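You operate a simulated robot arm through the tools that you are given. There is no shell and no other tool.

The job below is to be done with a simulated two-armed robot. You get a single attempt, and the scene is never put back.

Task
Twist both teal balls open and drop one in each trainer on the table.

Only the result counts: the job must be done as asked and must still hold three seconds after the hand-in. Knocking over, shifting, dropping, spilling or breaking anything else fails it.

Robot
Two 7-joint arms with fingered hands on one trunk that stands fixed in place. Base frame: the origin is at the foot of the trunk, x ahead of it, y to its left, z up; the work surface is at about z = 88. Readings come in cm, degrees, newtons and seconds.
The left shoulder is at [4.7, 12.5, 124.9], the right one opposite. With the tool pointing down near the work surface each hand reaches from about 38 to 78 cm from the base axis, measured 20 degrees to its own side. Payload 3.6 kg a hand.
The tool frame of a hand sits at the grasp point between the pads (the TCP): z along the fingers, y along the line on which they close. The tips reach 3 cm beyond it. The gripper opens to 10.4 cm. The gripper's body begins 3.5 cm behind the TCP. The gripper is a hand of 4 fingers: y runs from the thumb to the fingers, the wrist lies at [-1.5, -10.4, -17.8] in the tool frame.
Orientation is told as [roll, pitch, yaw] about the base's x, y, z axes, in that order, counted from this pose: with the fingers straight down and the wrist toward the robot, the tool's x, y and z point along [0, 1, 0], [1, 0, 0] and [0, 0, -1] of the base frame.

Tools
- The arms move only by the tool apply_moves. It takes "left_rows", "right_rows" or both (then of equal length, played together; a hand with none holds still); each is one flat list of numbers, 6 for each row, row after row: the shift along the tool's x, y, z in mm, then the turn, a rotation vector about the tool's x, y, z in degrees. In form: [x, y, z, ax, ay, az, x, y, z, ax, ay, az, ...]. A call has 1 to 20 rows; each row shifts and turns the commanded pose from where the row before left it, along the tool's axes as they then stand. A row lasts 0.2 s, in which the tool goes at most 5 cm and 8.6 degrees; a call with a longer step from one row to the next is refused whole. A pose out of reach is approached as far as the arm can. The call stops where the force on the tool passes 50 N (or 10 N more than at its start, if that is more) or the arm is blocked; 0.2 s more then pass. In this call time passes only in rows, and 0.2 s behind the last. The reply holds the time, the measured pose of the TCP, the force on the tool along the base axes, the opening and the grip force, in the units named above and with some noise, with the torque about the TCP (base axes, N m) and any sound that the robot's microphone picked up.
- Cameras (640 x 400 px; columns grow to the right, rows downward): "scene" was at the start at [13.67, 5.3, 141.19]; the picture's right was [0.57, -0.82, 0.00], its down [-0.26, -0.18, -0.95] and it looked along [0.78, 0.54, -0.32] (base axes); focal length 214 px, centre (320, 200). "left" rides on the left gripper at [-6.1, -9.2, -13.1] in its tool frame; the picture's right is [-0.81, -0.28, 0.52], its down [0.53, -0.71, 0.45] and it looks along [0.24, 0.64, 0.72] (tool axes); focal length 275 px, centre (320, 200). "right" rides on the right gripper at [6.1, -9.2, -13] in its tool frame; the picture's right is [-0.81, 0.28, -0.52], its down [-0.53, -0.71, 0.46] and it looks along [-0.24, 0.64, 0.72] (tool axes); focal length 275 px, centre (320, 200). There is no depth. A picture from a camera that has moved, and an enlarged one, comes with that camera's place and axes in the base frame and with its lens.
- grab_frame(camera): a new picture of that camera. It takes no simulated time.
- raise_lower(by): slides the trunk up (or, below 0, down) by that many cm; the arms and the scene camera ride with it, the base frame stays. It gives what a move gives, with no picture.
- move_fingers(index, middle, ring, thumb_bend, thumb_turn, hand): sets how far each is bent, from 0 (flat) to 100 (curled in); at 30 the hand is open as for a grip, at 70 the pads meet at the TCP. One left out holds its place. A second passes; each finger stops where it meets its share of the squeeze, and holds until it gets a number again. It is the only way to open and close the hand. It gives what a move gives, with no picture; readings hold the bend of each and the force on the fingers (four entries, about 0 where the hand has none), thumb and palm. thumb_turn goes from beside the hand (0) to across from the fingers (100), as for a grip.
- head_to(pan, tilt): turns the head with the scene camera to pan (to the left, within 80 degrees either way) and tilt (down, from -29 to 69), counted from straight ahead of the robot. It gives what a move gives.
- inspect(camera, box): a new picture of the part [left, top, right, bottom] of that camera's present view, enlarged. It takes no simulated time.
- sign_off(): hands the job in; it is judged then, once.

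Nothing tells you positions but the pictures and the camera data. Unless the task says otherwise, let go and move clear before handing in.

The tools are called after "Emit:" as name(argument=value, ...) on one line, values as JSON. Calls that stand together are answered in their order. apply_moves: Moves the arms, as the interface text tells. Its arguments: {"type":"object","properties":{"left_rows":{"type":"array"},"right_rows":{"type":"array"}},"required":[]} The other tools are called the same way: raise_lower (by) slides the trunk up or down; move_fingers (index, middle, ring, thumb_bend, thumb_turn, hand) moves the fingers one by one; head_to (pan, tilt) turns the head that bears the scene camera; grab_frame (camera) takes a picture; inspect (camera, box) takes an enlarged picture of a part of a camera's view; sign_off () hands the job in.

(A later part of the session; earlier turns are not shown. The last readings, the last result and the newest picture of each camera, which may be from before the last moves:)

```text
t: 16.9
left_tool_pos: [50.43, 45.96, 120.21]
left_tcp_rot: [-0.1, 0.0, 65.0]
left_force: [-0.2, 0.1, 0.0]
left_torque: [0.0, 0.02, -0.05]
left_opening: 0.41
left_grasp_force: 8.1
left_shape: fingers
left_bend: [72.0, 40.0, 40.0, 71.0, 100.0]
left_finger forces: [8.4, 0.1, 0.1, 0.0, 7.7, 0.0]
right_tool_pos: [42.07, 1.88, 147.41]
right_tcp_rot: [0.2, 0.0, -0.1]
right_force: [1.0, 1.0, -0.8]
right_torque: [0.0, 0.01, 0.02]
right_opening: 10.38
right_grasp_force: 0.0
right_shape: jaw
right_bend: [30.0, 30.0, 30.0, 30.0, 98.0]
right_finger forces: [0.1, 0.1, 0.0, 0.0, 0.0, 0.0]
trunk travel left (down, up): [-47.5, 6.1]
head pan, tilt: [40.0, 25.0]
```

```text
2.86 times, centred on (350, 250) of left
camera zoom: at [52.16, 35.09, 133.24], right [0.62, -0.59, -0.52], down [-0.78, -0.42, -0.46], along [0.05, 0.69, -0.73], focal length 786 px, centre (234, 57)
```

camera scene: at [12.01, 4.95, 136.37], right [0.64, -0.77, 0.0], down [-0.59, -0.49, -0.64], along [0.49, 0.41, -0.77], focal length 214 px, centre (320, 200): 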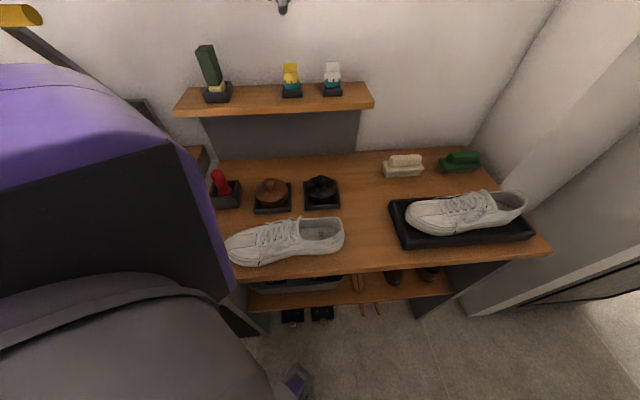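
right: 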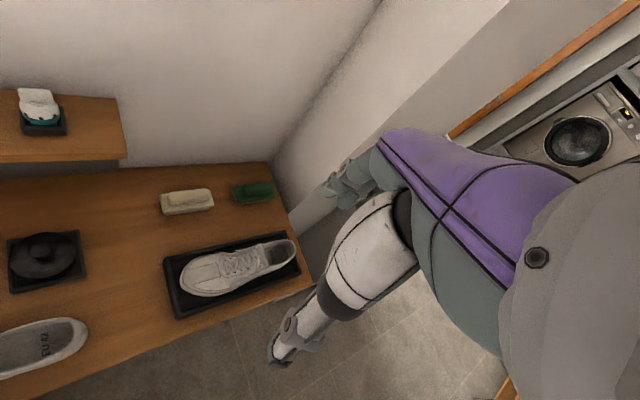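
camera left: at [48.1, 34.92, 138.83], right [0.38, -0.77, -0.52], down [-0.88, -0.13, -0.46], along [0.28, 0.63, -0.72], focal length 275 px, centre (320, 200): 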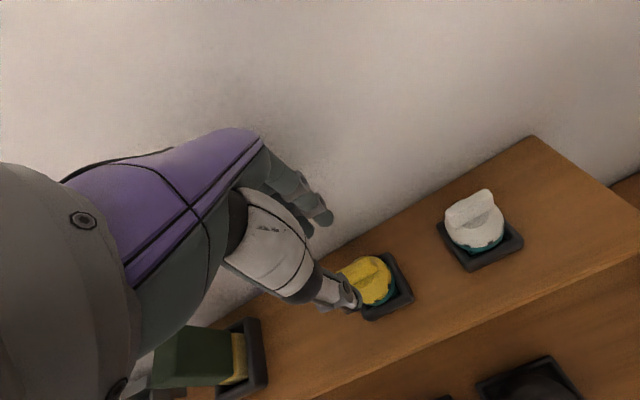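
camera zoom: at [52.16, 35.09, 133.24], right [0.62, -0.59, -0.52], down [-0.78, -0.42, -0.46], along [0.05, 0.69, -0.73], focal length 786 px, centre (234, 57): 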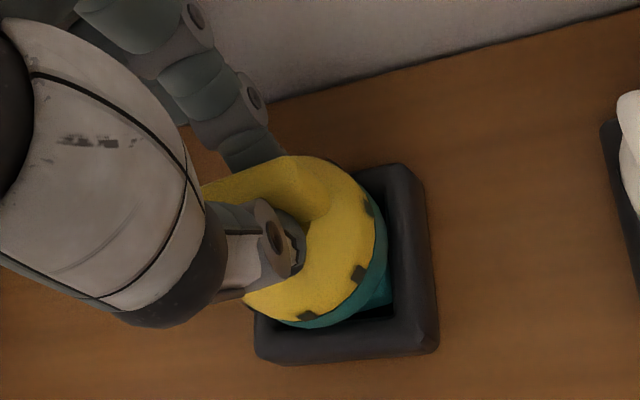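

Emit:
inspect(camera="scene", box=[285, 185, 325, 215])

Emit:
inspect(camera="left", box=[330, 230, 400, 310])

```text
13.33 times, centred on (305, 200) of scene
camera zoom: at [13.1, 5.89, 140.14], right [0.64, -0.77, 0.0], down [-0.32, -0.27, -0.91], along [0.69, 0.58, -0.42], focal length 2860 px, centre (520, 200)
```

zoom: 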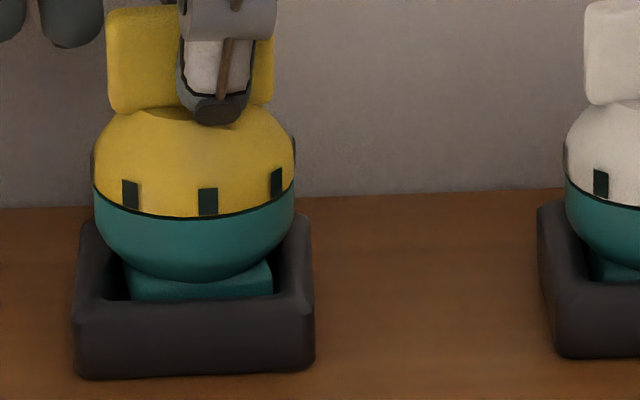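

```text
5.00 times, centred on (365, 270) of left
camera zoom: at [52.16, 35.09, 133.24], right [0.62, -0.59, -0.52], down [-0.78, -0.42, -0.46], along [0.05, 0.69, -0.73], focal length 1376 px, centre (95, -150)
```

zoom: 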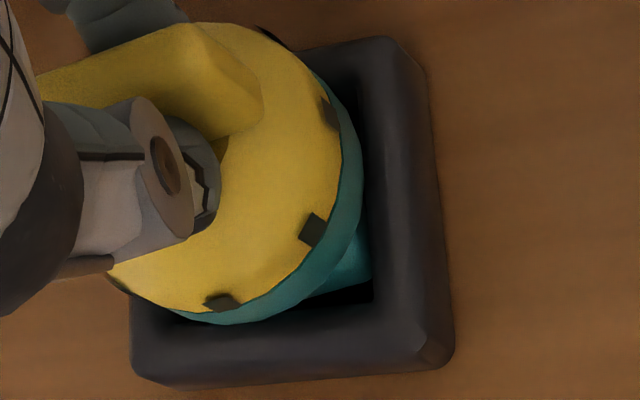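

The square foot has some slack and turns with the cap until it jams in the tray. I'll keep twisting counter-clockwise.

Emit:
apply_moves(left_rows=[0, 0, 0, 0, 0, -5, 0, 0, 0, 0, 0, -5, 0, 0, 0, 0, 0, -5, 0, 0, 0, 0, 0, -5])

Emit:
inspect(camera="scene", box=[285, 185, 325, 215])

Emit:
inspect(camera="left", box=[330, 230, 400, 310])

```text
t: 17.9
left_tool_pos: [50.4, 45.91, 120.26]
left_tcp_rot: [-0.1, 0.1, 85.2]
left_force: [0.5, 0.1, -0.8]
left_torque: [0.02, -0.01, 0.0]
left_opening: 0.39
left_grasp_force: 9.0
left_shape: fingers
left_bend: [72.0, 40.0, 40.0, 71.0, 100.0]
left_finger forces: [9.3, 0.0, 0.1, 0.0, 7.8, 0.1]
right_tool_pos: [42.03, 1.91, 147.31]
right_tcp_rot: [0.1, 0.0, -0.1]
right_force: [-1.2, 0.6, -0.1]
right_torque: [-0.02, 0.03, -0.01]
right_opening: 10.38
right_grasp_force: 0.0
right_shape: jaw
right_bend: [30.0, 30.0, 30.0, 30.0, 98.0]
right_finger forces: [0.0, 0.1, 0.0, 0.1, 0.1, 0.0]
trunk travel left (down, up): [-47.5, 6.1]
head pan, tilt: [40.0, 25.0]
```

```text
13.33 times, centred on (305, 200) of scene
camera zoom: at [13.11, 5.89, 140.13], right [0.64, -0.77, 0.0], down [-0.32, -0.27, -0.91], along [0.69, 0.58, -0.42], focal length 2860 px, centre (520, 200)
```

zoom: 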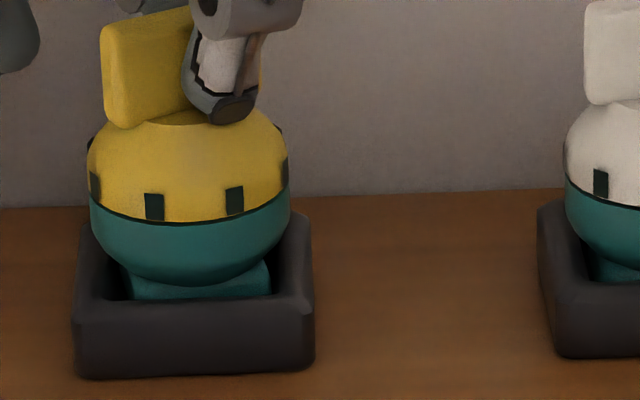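

```text
5.00 times, centred on (365, 270) of left
camera zoom: at [55.66, 36.4, 133.2], right [0.79, -0.34, -0.52], down [-0.59, -0.67, -0.46], along [-0.19, 0.66, -0.73], focal length 1376 px, centre (95, -150)
```

zoom: 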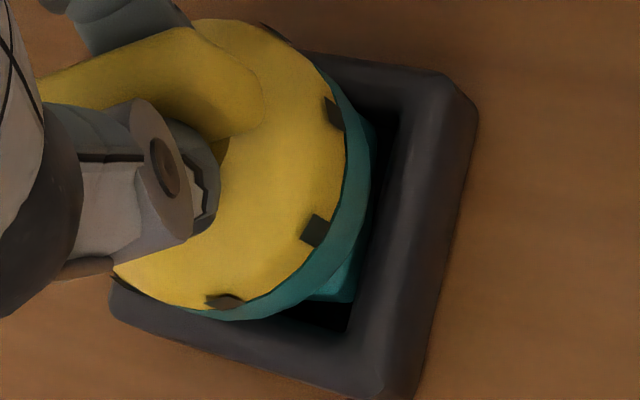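

Emit:
apply_moves(left_rows=[0, 0, 0, 0, 0, -5, 0, 0, 0, 0, 0, -5, 0, 0, 0, 0, 0, -5, 0, 0, 0, 0, 0, -5])

Emit:
inspect(camera="scene", box=[285, 185, 325, 215])

Emit:
inspect(camera="left", box=[330, 230, 400, 310])

Emit:
grab_frame(camera="scene")

```text
t: 18.9
left_tool_pos: [50.33, 45.97, 120.42]
left_tcp_rot: [0.0, 0.1, 105.2]
left_force: [0.3, -0.2, 0.2]
left_torque: [-0.01, 0.02, 0.02]
left_opening: 0.4
left_grasp_force: 8.9
left_shape: fingers
left_bend: [72.0, 40.0, 40.0, 71.0, 100.0]
left_finger forces: [9.4, 0.0, 0.1, 0.1, 7.9, 0.0]
right_tool_pos: [42.05, 1.91, 147.41]
right_tcp_rot: [0.1, 0.0, -0.2]
right_force: [0.4, 1.2, -0.1]
right_torque: [0.01, 0.0, 0.03]
right_opening: 10.39
right_grasp_force: 0.2
right_shape: jaw
right_bend: [30.0, 30.0, 30.0, 30.0, 98.0]
right_finger forces: [0.0, 0.1, 0.1, 0.0, 0.0, 0.0]
trunk travel left (down, up): [-47.5, 6.1]
head pan, tilt: [40.0, 25.0]
```

```text
13.33 times, centred on (305, 200) of scene
camera zoom: at [13.11, 5.9, 140.13], right [0.64, -0.77, 0.0], down [-0.32, -0.27, -0.91], along [0.69, 0.58, -0.42], focal length 2860 px, centre (520, 200)
```

zoom: 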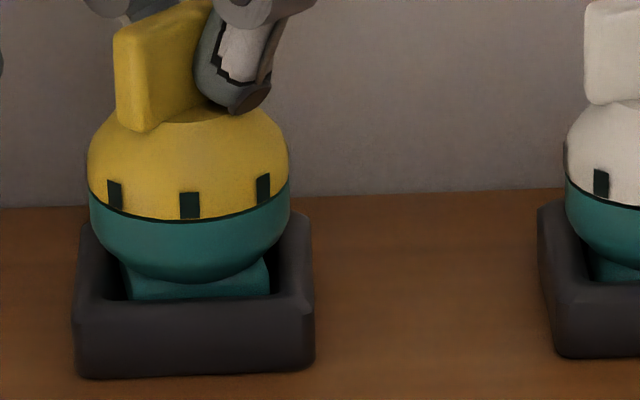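

```text
5.00 times, centred on (365, 270) of left
camera zoom: at [58.67, 38.73, 133.28], right [0.85, -0.05, -0.52], down [-0.33, -0.83, -0.45], along [-0.4, 0.56, -0.73], focal length 1376 px, centre (95, -150)
```

zoom: 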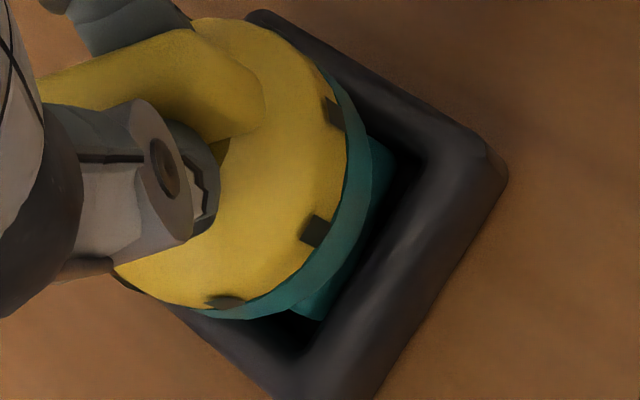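

```text
taken
camera scene: at [13.11, 5.9, 140.13], right [0.64, -0.77, 0.0], down [-0.32, -0.27, -0.91], along [0.69, 0.58, -0.42], focal length 214 px, centre (320, 200)
```

scene: 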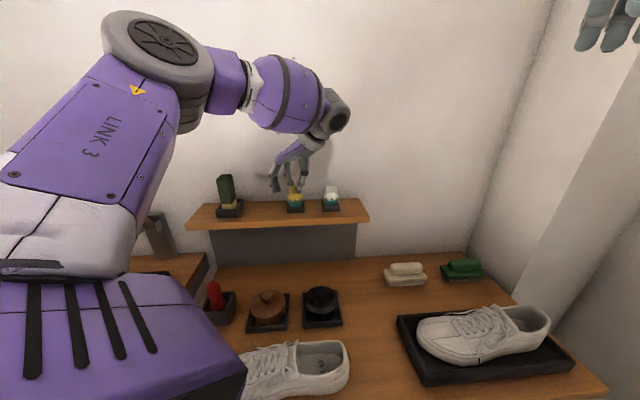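

The cap has turned 60° relative to the base, which stays keyed in the tray. There is no click yet, so I'll keep going in small steps and watch for the wall.

Emit:
apply_moves(left_rows=[0, 0, 0, 0, 0, -5, 0, 0, 0, 0, 0, -5, 0, 0, 0, 0, 0, -5])

Emit:
inspect(camera="scene", box=[285, 185, 325, 215])

Emit:
inspect(camera="left", box=[330, 230, 400, 310])

Emit:
inspect(camera="scene", box=[220, 50, 400, 220])

```text
t: 19.7
left_tool_pos: [50.42, 46.06, 120.26]
left_tcp_rot: [0.0, 0.0, 120.1]
left_force: [1.2, 0.2, 0.7]
left_torque: [0.01, -0.02, -0.02]
left_opening: 0.38
left_grasp_force: 8.7
left_shape: fingers
left_bend: [73.0, 40.0, 40.0, 71.0, 100.0]
left_finger forces: [8.1, 0.0, 0.0, 0.0, 8.1, 0.1]
right_tool_pos: [42.11, 1.89, 147.24]
right_tcp_rot: [0.1, 0.0, 0.0]
right_force: [-0.1, -0.1, -0.2]
right_torque: [0.05, 0.01, 0.03]
right_opening: 10.38
right_grasp_force: 0.0
right_shape: jaw
right_bend: [30.0, 30.0, 30.0, 30.0, 98.0]
right_finger forces: [0.1, 0.1, 0.0, 0.0, 0.1, 0.1]
trunk travel left (down, up): [-47.5, 6.1]
head pan, tilt: [40.0, 25.0]
```

```text
13.33 times, centred on (305, 200) of scene
camera zoom: at [13.11, 5.89, 140.13], right [0.64, -0.77, 0.0], down [-0.32, -0.27, -0.91], along [0.69, 0.58, -0.42], focal length 2860 px, centre (520, 200)
```

zoom: 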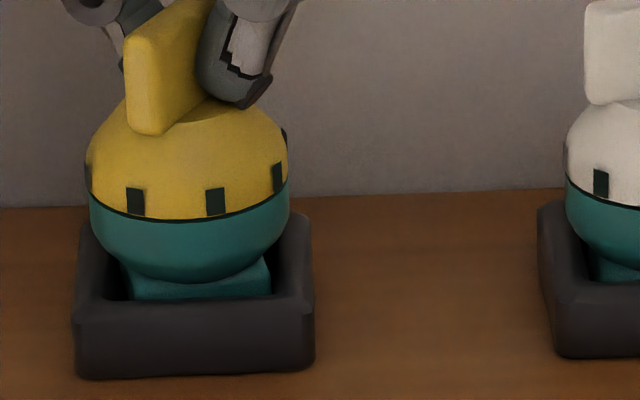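

```text
5.00 times, centred on (365, 270) of left
camera zoom: at [60.31, 41.21, 133.25], right [0.84, 0.17, -0.52], down [-0.1, -0.88, -0.45], along [-0.53, 0.43, -0.73], focal length 1376 px, centre (95, -150)
```

zoom: 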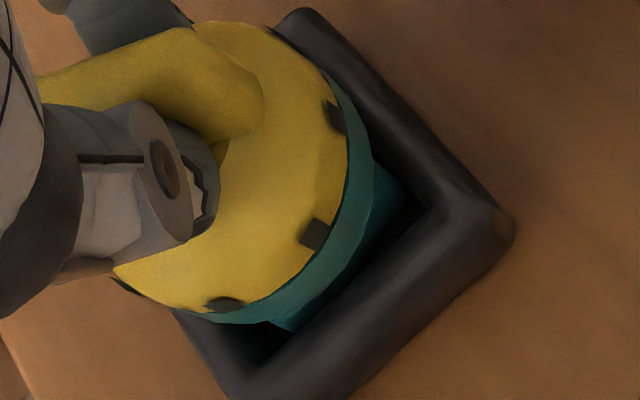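

```text
2.35 times, centred on (310, 135) of scene
camera zoom: at [13.11, 5.89, 140.13], right [0.64, -0.77, 0.0], down [-0.32, -0.27, -0.91], along [0.69, 0.58, -0.42], focal length 505 px, centre (344, 353)
```

zoom: 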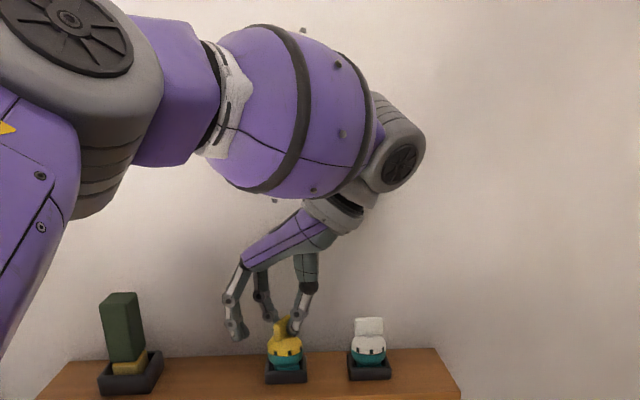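

Emit:
apply_moves(left_rows=[0, 0, 0, 0, 0, -5, 0, 0, 0, 0, 0, -5, 0, 0, 0, 0, 0, -5])

Emit:
inspect(camera="scene", box=[285, 185, 325, 215])

Emit:
inspect(camera="left", box=[330, 230, 400, 310])

```text
t: 20.5
left_tool_pos: [50.02, 45.18, 120.45]
left_tcp_rot: [0.3, -0.1, 134.6]
left_force: [-24.3, -33.0, -15.6]
left_torque: [5.41, -1.29, -4.89]
left_opening: 0.38
left_grasp_force: 10.9
left_shape: fingers
left_bend: [73.0, 40.0, 40.0, 70.0, 100.0]
left_finger forces: [13.0, 0.1, 0.0, 0.1, 8.1, 0.0]
right_tool_pos: [41.68, 1.34, 147.31]
right_tcp_rot: [0.3, -0.1, -0.1]
right_force: [0.1, -0.6, 0.0]
right_torque: [0.03, -0.02, -0.01]
right_opening: 10.37
right_grasp_force: 0.0
right_shape: jaw
right_bend: [30.0, 30.0, 30.0, 30.0, 98.0]
right_finger forces: [0.0, 0.1, 0.1, 0.0, 0.0, 0.1]
trunk travel left (down, up): [-47.5, 6.1]
head pan, tilt: [40.0, 25.0]
```

```text
13.33 times, centred on (305, 200) of scene
camera zoom: at [12.79, 5.32, 140.17], right [0.64, -0.77, 0.0], down [-0.32, -0.27, -0.91], along [0.7, 0.58, -0.42], focal length 2860 px, centre (520, 200)
```

zoom: 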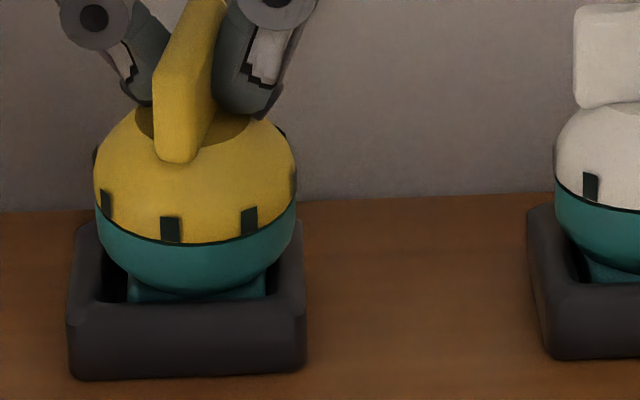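

```text
5.00 times, centred on (365, 270) of left
camera zoom: at [60.94, 42.98, 133.24], right [0.77, 0.37, -0.52], down [0.12, -0.88, -0.46], along [-0.63, 0.29, -0.72], focal length 1376 px, centre (95, -150)
```

zoom: 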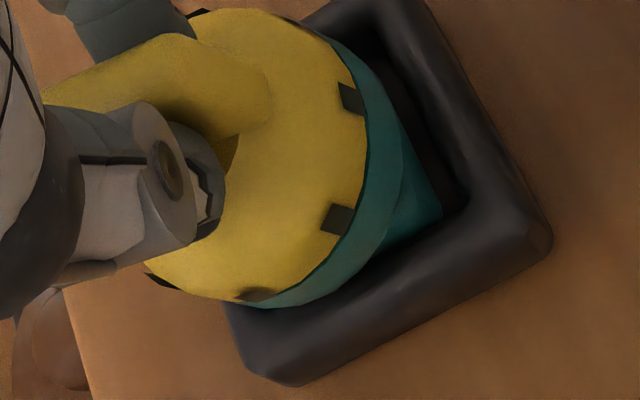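

The wrist touched the wall at 135°, so I'll turn back 10° to relieve that. Then I'll release and regrip from the other side, where there is more room to twist.

Emit:
apply_moves(left_rows=[0, 0, 0, 0, 0, 5, 0, 0, 0, 0, 0, 5])

Emit:
inspect(camera="scene", box=[285, 185, 325, 215])

Emit:
move_fingers(hand="left", index=58, thumb_bend=58)

Emit:
inspect(camera="scene", box=[285, 185, 325, 215])

Emit:
inspect(camera="left", box=[330, 230, 400, 310])

```text
t: 21.1
left_tool_pos: [50.25, 45.94, 120.48]
left_tcp_rot: [-0.3, 0.2, 125.2]
left_force: [-0.5, -0.6, -1.7]
left_torque: [0.01, -0.02, -0.02]
left_opening: 0.39
left_grasp_force: 9.1
left_shape: fingers
left_bend: [73.0, 40.0, 40.0, 70.0, 100.0]
left_finger forces: [8.9, 0.1, 0.1, 0.1, 8.4, 0.0]
right_tool_pos: [42.01, 1.9, 147.37]
right_tcp_rot: [0.2, -0.1, -0.2]
right_force: [-0.5, -0.4, -0.3]
right_torque: [-0.01, 0.0, 0.01]
right_opening: 10.35
right_grasp_force: 0.1
right_shape: jaw
right_bend: [30.0, 30.0, 30.0, 30.0, 98.0]
right_finger forces: [0.1, 0.0, 0.0, 0.1, 0.1, 0.0]
trunk travel left (down, up): [-47.5, 6.1]
head pan, tilt: [40.0, 25.0]
```

```text
13.33 times, centred on (305, 200) of scene
camera zoom: at [13.0, 5.79, 140.16], right [0.64, -0.77, 0.0], down [-0.32, -0.27, -0.91], along [0.69, 0.58, -0.42], focal length 2860 px, centre (520, 200)
```

zoom: 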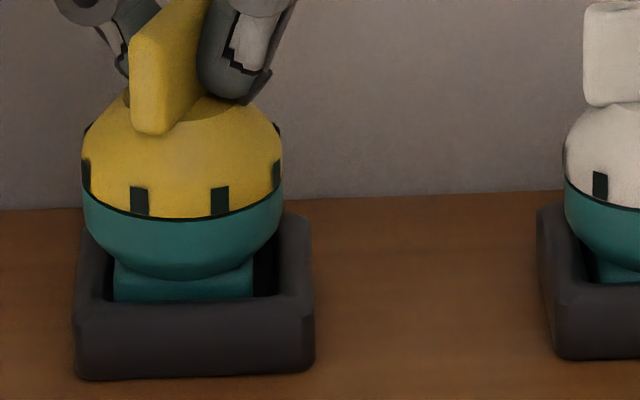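

```text
t: 22.1
left_tool_pos: [50.33, 46.1, 120.21]
left_tcp_rot: [0.0, 0.2, 125.1]
left_force: [0.7, 0.4, 0.5]
left_torque: [-0.01, 0.03, -0.01]
left_opening: 3.35
left_grasp_force: 0.1
left_shape: fingers
left_bend: [57.0, 40.0, 40.0, 57.0, 99.0]
left_finger forces: [0.0, 0.0, 0.1, 0.0, 0.0, 0.0]
right_tool_pos: [41.91, 1.96, 147.31]
right_tcp_rot: [0.1, 0.1, -0.2]
right_force: [-0.6, -1.0, -0.2]
right_torque: [0.01, -0.02, 0.01]
right_opening: 10.35
right_grasp_force: 0.0
right_shape: jaw
right_bend: [30.0, 30.0, 30.0, 30.0, 98.0]
right_finger forces: [0.1, 0.0, 0.0, 0.1, 0.0, 0.1]
trunk travel left (down, up): [-47.5, 6.1]
head pan, tilt: [40.0, 25.0]
```

```text
13.33 times, centred on (305, 200) of scene
camera zoom: at [13.06, 5.89, 140.14], right [0.64, -0.77, 0.0], down [-0.32, -0.27, -0.91], along [0.69, 0.58, -0.42], focal length 2860 px, centre (520, 200)
```

zoom: 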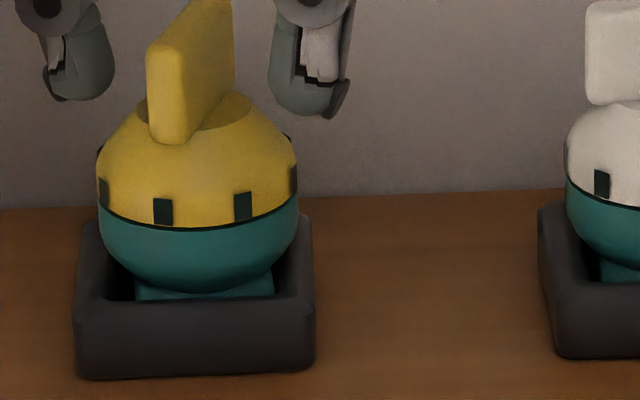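

```text
5.00 times, centred on (365, 270) of left
camera zoom: at [60.59, 42.04, 133.27], right [0.82, 0.24, -0.52], down [-0.03, -0.89, -0.45], along [-0.57, 0.39, -0.73], focal length 1376 px, centre (95, -150)
```

zoom: 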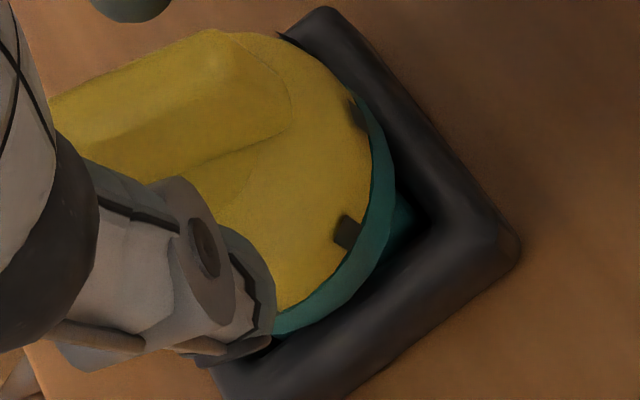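

Emit:
apply_moves(left_rows=[0, 0, -20, 0, 0, 0, 0, 0, -20, 0, 0, 0, 0, 0, -20, 0, 0, 0])

Emit:
inspect(camera="scene", box=[285, 180, 345, 215])

Emit:
inspect(camera="left", box=[310, 220, 410, 300])

```text
t: 22.9
left_tool_pos: [50.18, 46.26, 126.21]
left_tcp_rot: [-0.1, 0.0, 125.2]
left_force: [0.6, 0.2, -0.6]
left_torque: [0.01, 0.02, 0.02]
left_opening: 3.34
left_grasp_force: 0.1
left_shape: fingers
left_bend: [57.0, 40.0, 40.0, 57.0, 99.0]
left_finger forces: [0.0, 0.0, 0.0, 0.0, 0.1, 0.0]
right_tool_pos: [42.01, 1.85, 147.45]
right_tcp_rot: [0.2, 0.1, -0.1]
right_force: [-0.2, -0.2, 0.0]
right_torque: [-0.01, -0.02, 0.02]
right_opening: 10.37
right_grasp_force: 0.1
right_shape: jaw
right_bend: [30.0, 30.0, 30.0, 30.0, 98.0]
right_finger forces: [0.0, 0.0, 0.0, 0.0, 0.0, 0.1]
trunk travel left (down, up): [-47.5, 6.1]
head pan, tilt: [40.0, 25.0]
```

```text
10.67 times, centred on (315, 198) of scene
camera zoom: at [13.06, 5.89, 140.14], right [0.64, -0.77, 0.0], down [-0.32, -0.27, -0.91], along [0.69, 0.58, -0.42], focal length 2288 px, centre (373, 227)
```

zoom: 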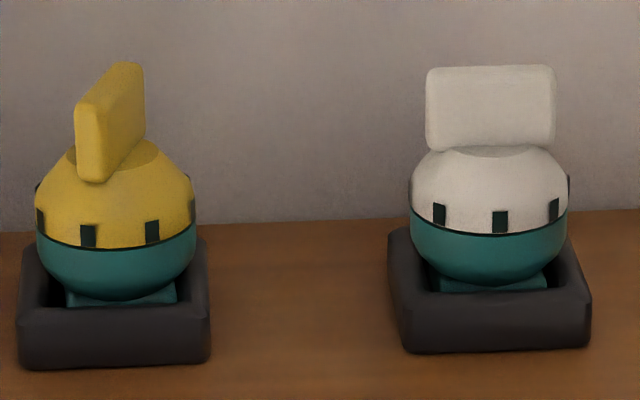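

```text
5.00 times, centred on (360, 260) of left
camera zoom: at [60.58, 42.22, 139.23], right [0.82, 0.24, -0.52], down [-0.03, -0.89, -0.45], along [-0.57, 0.39, -0.73], focal length 1376 px, centre (120, -100)
```

zoom: 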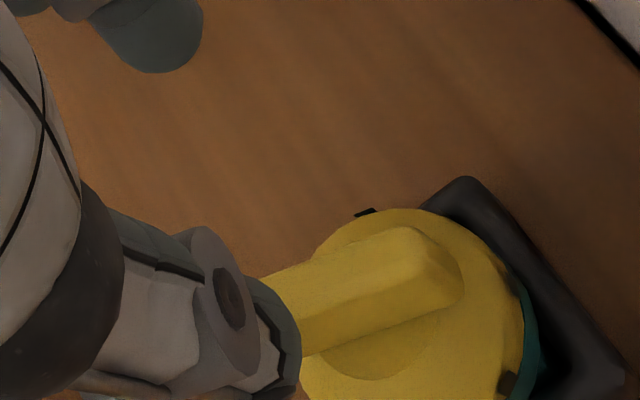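

The cap has turned about 70° and holds. Now I'll swing the raised hand clockwise to come at the tab from the other side, at a yaw of about -65°.

Emit:
apply_moves(left_rows=[0, 0, -20, 0, 0, 7.5, 0, 0, 0, 0, 0, 7.5, 0, 0, 0, 0, 0, 7.5, 0, 0, 0, 0, 0, 7.5, 0, 0, 0, 0, 0, 7.5, 0, 0, 0, 0, 0, 7.5, 0, 0, 0, 0, 0, 7.5, 0, 0, 0, 0, 0, 7.5, 0, 0, 0, 0, 0, 7.5, 0, 0, 0, 0, 0, 7.5, 0, 0, 0, 0, 0, 7.5, 0, 0, 0, 0, 0, 7.5, 0, 0, 0, 0, 0, 7.5, 0, 0, 0, 0, 0, 7.5, 0, 0, 0, 0, 0, 7.5, 0, 0, 0, 0, 0, 7.5])

Emit:
grab_frame(camera="scene")

Emit:
grab_frame(camera="left")

```text
t: 26.3
left_tool_pos: [50.33, 46.02, 128.28]
left_tcp_rot: [-0.1, -0.1, 5.0]
left_force: [0.7, 0.9, -0.3]
left_torque: [0.03, 0.02, 0.0]
left_opening: 3.35
left_grasp_force: 0.1
left_shape: fingers
left_bend: [57.0, 40.0, 40.0, 57.0, 99.0]
left_finger forces: [0.0, 0.0, 0.0, 0.0, 0.1, 0.0]
right_tool_pos: [41.9, 1.98, 147.36]
right_tcp_rot: [0.1, 0.0, -0.1]
right_force: [0.0, -0.2, 0.0]
right_torque: [0.0, -0.02, 0.02]
right_opening: 10.37
right_grasp_force: 0.1
right_shape: jaw
right_bend: [30.0, 30.0, 30.0, 30.0, 98.0]
right_finger forces: [0.1, 0.1, 0.0, 0.1, 0.0, 0.0]
trunk travel left (down, up): [-47.5, 6.1]
head pan, tilt: [40.0, 25.0]
```

```text
taken
camera scene: at [13.08, 5.92, 140.14], right [0.64, -0.77, 0.0], down [-0.32, -0.27, -0.91], along [0.69, 0.58, -0.42], focal length 214 px, centre (320, 200)
```

scene: 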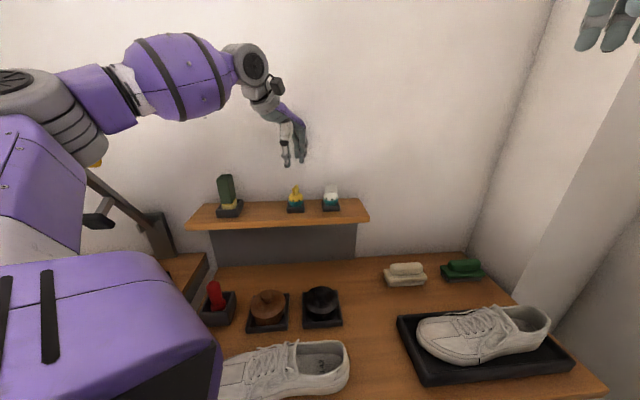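

```text
taken
camera left: at [41.74, 39.14, 141.2], right [-0.2, -0.83, -0.52], down [-0.76, 0.47, -0.46], along [0.62, 0.3, -0.72], focal length 275 px, centre (320, 200)
```

left: 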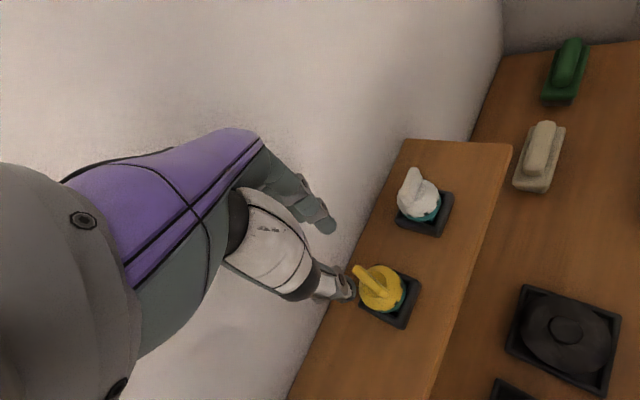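

Emit:
apply_moves(left_rows=[0, 0, 0, 0, 0, 7, 0, 0, 0, 0, 0, 7, 0, 0, 0, 0, 0, 7, 0, 0, 0, 0, 0, 7, 0, 0, 0, 0, 0, 7, 0, 0, 0, 0, 0, 7, 0, 0, 0, 0, 0, 7, 0, 0, 0, 0, 0, 7])

Emit:
grab_frame(camera="scene")

Emit:
grab_frame(camera="left")

```text
t: 28.1
left_tool_pos: [50.42, 46.06, 128.28]
left_tcp_rot: [0.1, -0.2, -51.1]
left_force: [0.5, -0.2, 0.4]
left_torque: [0.0, 0.02, -0.03]
left_opening: 3.35
left_grasp_force: 0.1
left_shape: fingers
left_bend: [57.0, 40.0, 40.0, 57.0, 99.0]
left_finger forces: [0.0, 0.0, 0.1, 0.0, 0.1, 0.0]
right_tool_pos: [42.06, 1.93, 147.21]
right_tcp_rot: [0.1, 0.0, -0.1]
right_force: [0.7, -0.3, -0.5]
right_torque: [-0.02, 0.0, 0.0]
right_opening: 10.35
right_grasp_force: 0.1
right_shape: jaw
right_bend: [30.0, 30.0, 30.0, 30.0, 98.0]
right_finger forces: [0.1, 0.0, 0.0, 0.0, 0.0, 0.1]
trunk travel left (down, up): [-47.5, 6.1]
head pan, tilt: [40.0, 25.0]
```

```text
taken
camera scene: at [13.12, 5.89, 140.13], right [0.64, -0.77, 0.0], down [-0.32, -0.27, -0.91], along [0.69, 0.58, -0.42], focal length 214 px, centre (320, 200)
```

scene: 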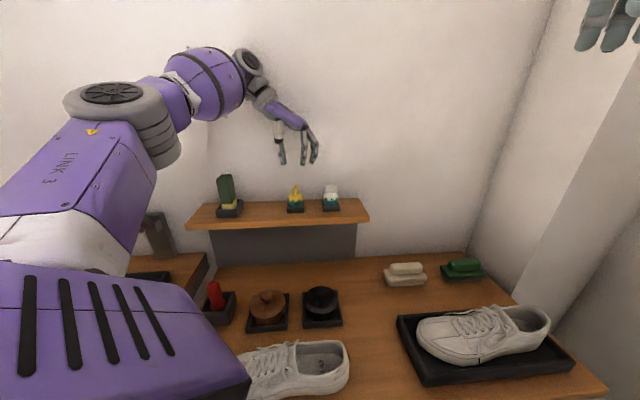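

```text
taken
camera left: at [39.89, 49.37, 141.19], right [-0.8, -0.3, -0.52], down [-0.03, 0.89, -0.46], along [0.59, -0.35, -0.72], focal length 275 px, centre (320, 200)
```

left: 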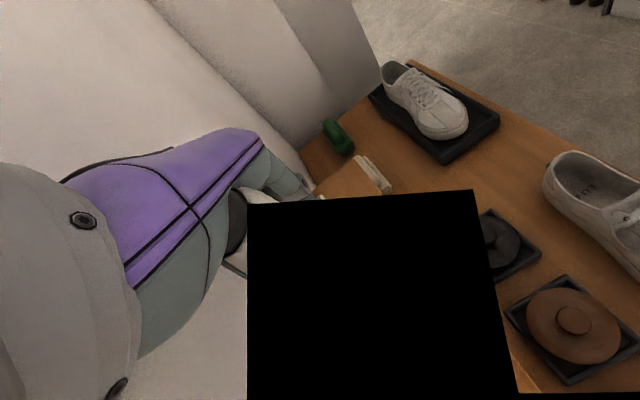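

The hand reached the new yaw cleanly, but the left picture has a large black block over the grasp area. I'll take it again.

Emit:
grab_frame(camera="left")

Emit:
inspect(camera="scene", box=[240, 110, 360, 220])

```text
taken
camera left: at [39.89, 49.37, 141.19], right [-0.8, -0.3, -0.52], down [-0.03, 0.89, -0.46], along [0.59, -0.35, -0.72], focal length 275 px, centre (320, 200)
```

left: 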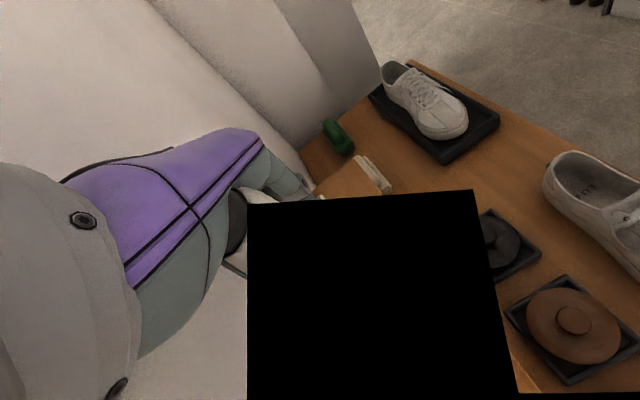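

```text
3.64 times, centred on (300, 165) of scene
camera zoom: at [13.12, 5.89, 140.13], right [0.64, -0.77, 0.0], down [-0.32, -0.27, -0.91], along [0.69, 0.58, -0.42], focal length 780 px, centre (393, 327)
```

zoom: 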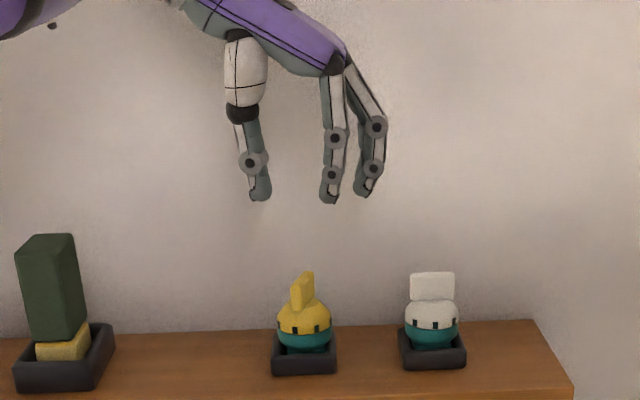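

The black block stays in the left picture, so I'll rely on the scene camera and the measured pose for now. In the scene view the pinch is centred over the tab, so I'll lower the hand and grip.

Emit:
apply_moves(left_rows=[0, 0, 20, 0, 0, 0, 0, 0, 20, 0, 0, 0, 0, 0, 20, 0, 0, 0, 0, 0, 19, 0, 0, 0])

Emit:
inspect(camera="scene", box=[270, 160, 350, 220])

Emit:
grab_frame(camera="left")

```text
t: 29.1
left_tool_pos: [50.35, 46.03, 120.29]
left_tcp_rot: [0.0, -0.1, -51.0]
left_force: [0.2, -0.3, 0.1]
left_torque: [-0.02, -0.01, 0.0]
left_opening: 3.34
left_grasp_force: 0.0
left_shape: fingers
left_bend: [57.0, 40.0, 40.0, 57.0, 99.0]
left_finger forces: [0.1, 0.0, 0.0, 0.0, 0.1, 0.0]
right_tool_pos: [41.9, 2.04, 147.44]
right_tcp_rot: [0.2, 0.0, 0.0]
right_force: [-0.1, -0.3, -1.1]
right_torque: [-0.01, 0.02, 0.01]
right_opening: 10.39
right_grasp_force: 0.1
right_shape: jaw
right_bend: [30.0, 30.0, 30.0, 30.0, 98.0]
right_finger forces: [0.0, 0.0, 0.0, 0.0, 0.0, 0.0]
trunk travel left (down, up): [-47.5, 6.1]
head pan, tilt: [40.0, 25.0]
```

```text
6.67 times, centred on (310, 190) of scene
camera zoom: at [13.09, 5.92, 140.13], right [0.64, -0.77, 0.0], down [-0.32, -0.27, -0.91], along [0.69, 0.58, -0.42], focal length 1430 px, centre (387, 267)
```

zoom: 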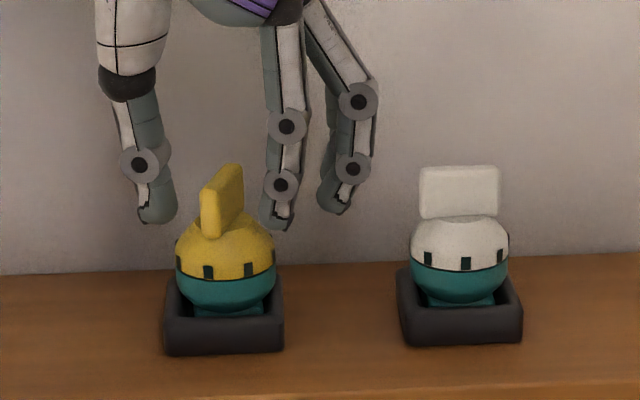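

```text
taken
camera left: at [39.81, 49.37, 133.25], right [-0.8, -0.3, -0.52], down [-0.03, 0.89, -0.46], along [0.6, -0.35, -0.72], focal length 275 px, centre (320, 200)
```

left: 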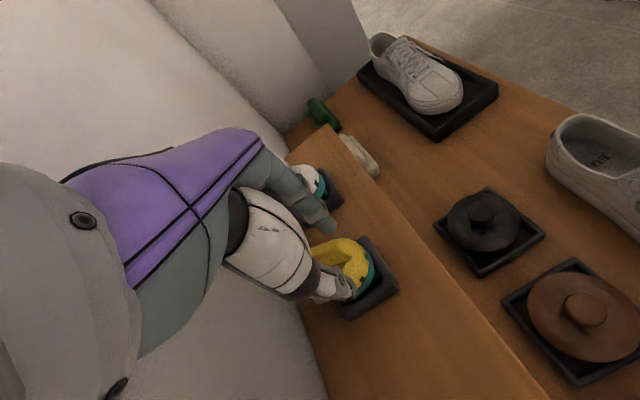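

The left camera is clear again. I'll check the pinch alignment there and then close on the tab.

Emit:
inspect(camera="left", box=[300, 190, 400, 320])

Emit:
move_fingers(hand="left", index=69, thumb_bend=69)

Emit:
move_fingers(hand="left", index=75, thumb_bend=75)

Emit:
inspect(camera="left", box=[300, 190, 400, 320])

Emit:
inspect(camera="scene", box=[270, 160, 350, 220])

```text
3.08 times, centred on (350, 255) of left
camera zoom: at [39.81, 49.37, 133.25], right [-0.8, -0.3, -0.52], down [-0.03, 0.89, -0.46], along [0.6, -0.35, -0.72], focal length 847 px, centre (228, 31)
```

zoom: 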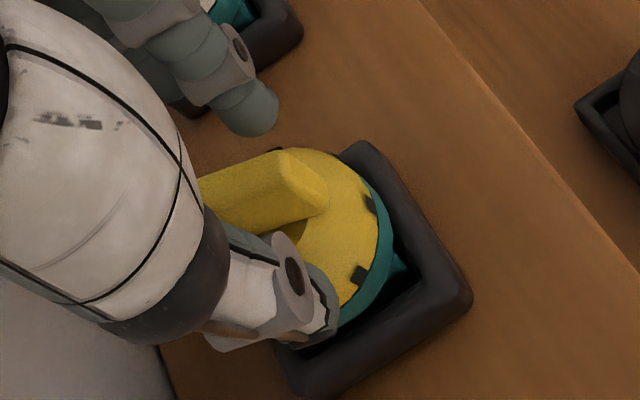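

```text
t: 30.1
left_tool_pos: [50.34, 45.99, 120.43]
left_tcp_rot: [0.0, -0.2, -50.9]
left_force: [0.4, 0.9, 0.0]
left_torque: [0.0, -0.01, 0.0]
left_opening: 0.71
left_grasp_force: 0.7
left_shape: fingers
left_bend: [68.0, 40.0, 40.0, 68.0, 100.0]
left_finger forces: [1.0, 0.0, 0.1, 0.0, 0.9, 0.0]
right_tool_pos: [42.03, 2.05, 147.45]
right_tcp_rot: [0.1, 0.0, -0.2]
right_force: [-0.3, 0.2, 0.0]
right_torque: [0.02, -0.01, 0.0]
right_opening: 10.38
right_grasp_force: 0.1
right_shape: jaw
right_bend: [30.0, 30.0, 30.0, 30.0, 98.0]
right_finger forces: [0.1, 0.0, 0.0, 0.0, 0.0, 0.0]
trunk travel left (down, up): [-47.5, 6.1]
head pan, tilt: [40.0, 25.0]
```

```text
t: 31.1
left_tool_pos: [50.39, 45.98, 120.33]
left_tcp_rot: [-0.1, -0.1, -50.9]
left_force: [-0.2, 0.0, 0.1]
left_torque: [0.03, 0.04, 0.02]
left_opening: 0.41
left_grasp_force: 7.7
left_shape: fingers
left_bend: [72.0, 40.0, 40.0, 70.0, 100.0]
left_finger forces: [7.7, 0.1, 0.0, 0.0, 8.0, 0.1]
right_tool_pos: [41.89, 1.98, 147.42]
right_tcp_rot: [0.2, 0.0, -0.1]
right_force: [0.1, 0.6, 1.0]
right_torque: [0.01, -0.02, 0.0]
right_opening: 10.37
right_grasp_force: 0.1
right_shape: jaw
right_bend: [30.0, 30.0, 30.0, 30.0, 98.0]
right_finger forces: [0.1, 0.0, 0.1, 0.0, 0.0, 0.1]
trunk travel left (down, up): [-47.5, 6.1]
head pan, tilt: [40.0, 25.0]
```

```text
3.08 times, centred on (350, 255) of left
camera zoom: at [39.79, 49.37, 133.27], right [-0.8, -0.3, -0.52], down [-0.04, 0.89, -0.46], along [0.6, -0.35, -0.72], focal length 847 px, centre (228, 31)
```

zoom: 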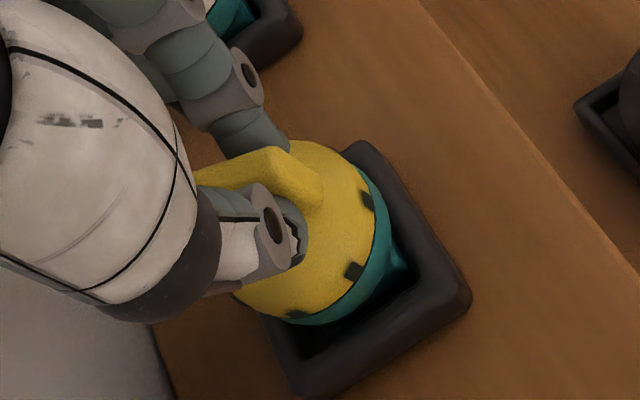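

```text
6.67 times, centred on (310, 190) of scene
camera zoom: at [13.07, 5.91, 140.14], right [0.64, -0.77, 0.0], down [-0.32, -0.27, -0.91], along [0.69, 0.58, -0.42], focal length 1430 px, centre (387, 267)
```

zoom: 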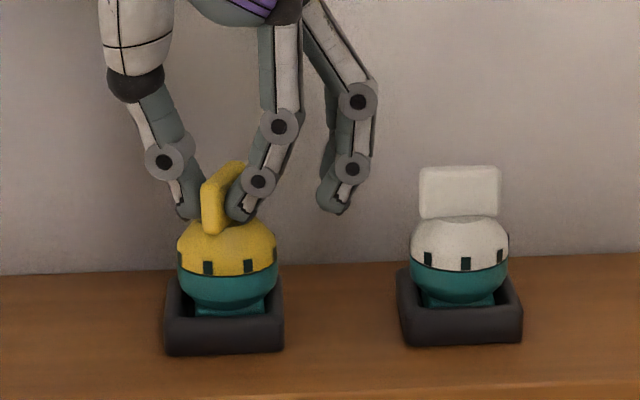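

The grip is solid at 7.7 N. I'll continue twisting counter-clockwise from here.

Emit:
apply_moves(left_rows=[0, 0, 0, 0, 0, -5, 0, 0, 0, 0, 0, -5, 0, 0, 0, 0, 0, -5, 0, 0, 0, 0, 0, -5])

Emit:
inspect(camera="left", box=[300, 190, 400, 320])

Emit:
inspect(camera="scene", box=[270, 160, 350, 220])

```text
t: 32.1
left_tool_pos: [50.44, 46.11, 120.36]
left_tcp_rot: [0.0, -0.1, -30.9]
left_force: [-0.2, -0.2, -0.7]
left_torque: [0.04, 0.04, 0.02]
left_opening: 0.4
left_grasp_force: 8.0
left_shape: fingers
left_bend: [72.0, 40.0, 40.0, 70.0, 100.0]
left_finger forces: [7.7, 0.0, 0.1, 0.0, 8.0, 0.1]
right_tool_pos: [41.99, 1.9, 147.38]
right_tcp_rot: [0.1, 0.0, 0.0]
right_force: [-1.0, 0.1, -0.6]
right_torque: [-0.01, 0.02, 0.0]
right_opening: 10.34
right_grasp_force: 0.0
right_shape: jaw
right_bend: [30.0, 30.0, 30.0, 30.0, 98.0]
right_finger forces: [0.0, 0.0, 0.0, 0.1, 0.0, 0.1]
trunk travel left (down, up): [-47.5, 6.1]
head pan, tilt: [40.0, 25.0]
```

```text
3.08 times, centred on (350, 255) of left
camera zoom: at [39.39, 45.52, 133.29], right [-0.65, -0.56, -0.52], down [-0.34, 0.82, -0.46], along [0.68, -0.12, -0.72], focal length 847 px, centre (228, 31)
```

zoom: 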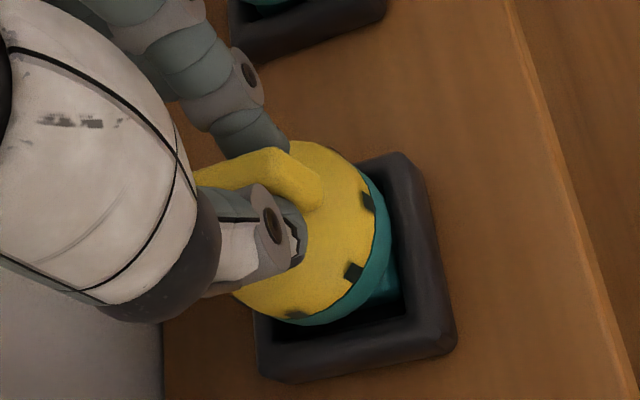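

```text
6.67 times, centred on (310, 190) of scene
camera zoom: at [13.06, 5.9, 140.14], right [0.64, -0.77, 0.0], down [-0.32, -0.27, -0.91], along [0.69, 0.58, -0.42], focal length 1430 px, centre (387, 267)
```

zoom: 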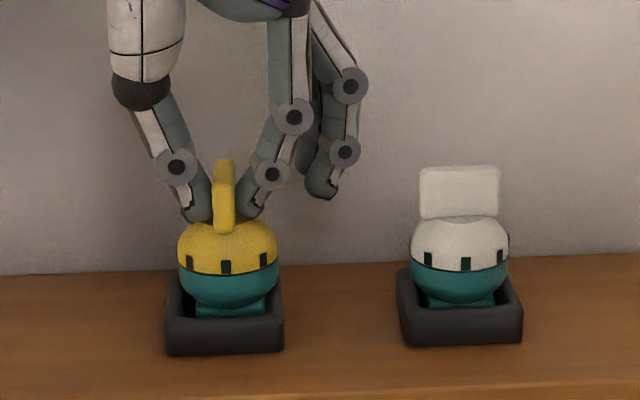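

Emit:
apply_moves(left_rows=[0, 0, 0, 0, 0, -5, 0, 0, 0, 0, 0, -5, 0, 0, 0, 0, 0, -5, 0, 0, 0, 0, 0, -5, 0, 0, 0, 0, 0, -5])

Emit:
inspect(camera="left", box=[300, 190, 400, 320])

Emit:
inspect(camera="scene", box=[270, 160, 350, 220])

```text
t: 33.3
left_tool_pos: [50.35, 46.02, 120.45]
left_tcp_rot: [0.0, -0.1, -5.9]
left_force: [-0.3, 0.1, -0.2]
left_torque: [0.0, 0.05, -0.04]
left_opening: 0.44
left_grasp_force: 7.7
left_shape: fingers
left_bend: [72.0, 40.0, 40.0, 70.0, 100.0]
left_finger forces: [7.9, 0.0, 0.0, 0.0, 8.5, 0.0]
right_tool_pos: [42.05, 1.89, 147.35]
right_tcp_rot: [0.1, 0.0, -0.1]
right_force: [0.2, 0.3, 0.8]
right_torque: [-0.02, -0.01, -0.02]
right_opening: 10.35
right_grasp_force: 0.1
right_shape: jaw
right_bend: [30.0, 30.0, 30.0, 30.0, 98.0]
right_finger forces: [0.0, 0.0, 0.0, 0.0, 0.1, 0.1]
trunk travel left (down, up): [-47.5, 6.1]
head pan, tilt: [40.0, 25.0]
```

```text
3.08 times, centred on (350, 255) of left
camera zoom: at [40.64, 40.9, 133.29], right [-0.36, -0.78, -0.52], down [-0.65, 0.6, -0.46], along [0.67, 0.18, -0.72], focal length 847 px, centre (228, 31)
```

zoom: 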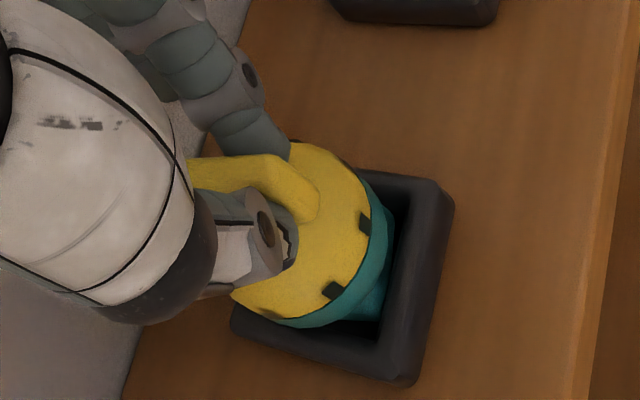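

```text
6.67 times, centred on (310, 190) of scene
camera zoom: at [13.07, 5.9, 140.14], right [0.64, -0.77, 0.0], down [-0.32, -0.27, -0.91], along [0.69, 0.58, -0.42], focal length 1430 px, centre (387, 267)
```

zoom: 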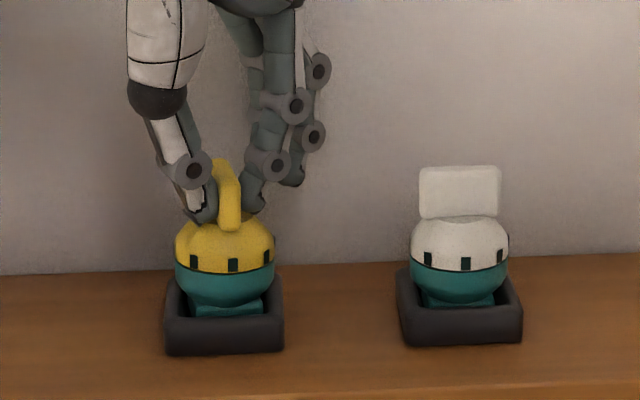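

The tab is now slipping in the pinch while the cap stays put, which suggests the twist has reached its end stop. I'll twist a little more to confirm.

Emit:
apply_moves(left_rows=[0, 0, 0, 0, 0, -5, 0, 0, 0, 0, 0, -5])

Emit:
inspect(camera="left", box=[300, 190, 400, 320])

Emit:
inspect(camera="scene", box=[285, 180, 325, 215])

```text
t: 33.9
left_tool_pos: [50.39, 46.11, 120.47]
left_tcp_rot: [0.0, 0.0, 4.2]
left_force: [-1.2, -0.3, -1.8]
left_torque: [-0.02, 0.1, -0.08]
left_opening: 0.44
left_grasp_force: 8.6
left_shape: fingers
left_bend: [73.0, 40.0, 40.0, 70.0, 100.0]
left_finger forces: [8.6, 0.1, 0.1, 0.0, 9.2, 0.0]
right_tool_pos: [41.92, 1.94, 147.35]
right_tcp_rot: [0.1, -0.1, -0.1]
right_force: [0.1, 0.3, 0.2]
right_torque: [0.0, 0.0, -0.01]
right_opening: 10.38
right_grasp_force: 0.1
right_shape: jaw
right_bend: [30.0, 30.0, 30.0, 30.0, 98.0]
right_finger forces: [0.0, 0.0, 0.0, 0.0, 0.0, 0.0]
trunk travel left (down, up): [-47.5, 6.1]
head pan, tilt: [40.0, 25.0]
```

```text
3.08 times, centred on (350, 255) of left
camera zoom: at [41.67, 39.27, 133.35], right [-0.21, -0.83, -0.52], down [-0.75, 0.48, -0.46], along [0.63, 0.29, -0.72], focal length 847 px, centre (228, 31)
```

zoom: 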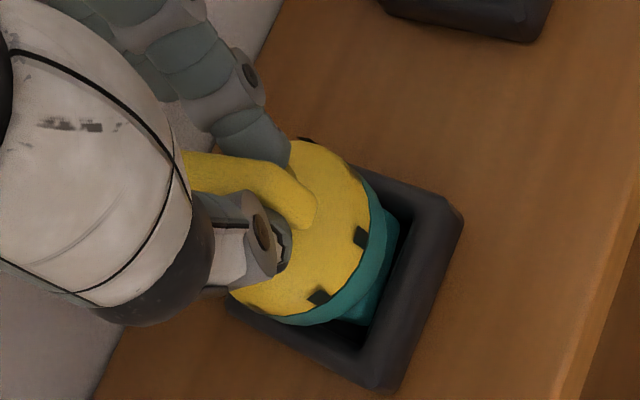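

```text
11.43 times, centred on (305, 198) of scene
camera zoom: at [13.07, 5.9, 140.14], right [0.64, -0.77, 0.0], down [-0.32, -0.27, -0.91], along [0.69, 0.58, -0.42], focal length 2451 px, centre (491, 229)
```

zoom: 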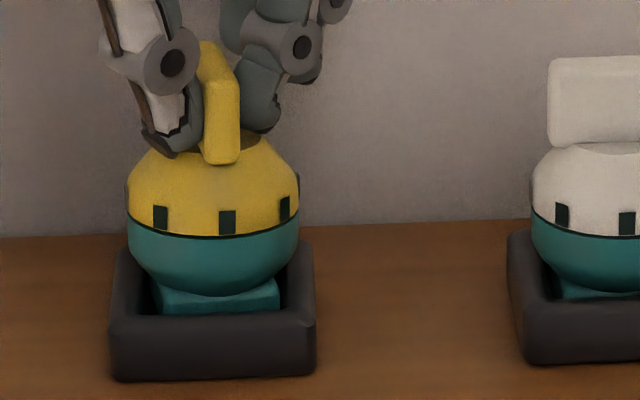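

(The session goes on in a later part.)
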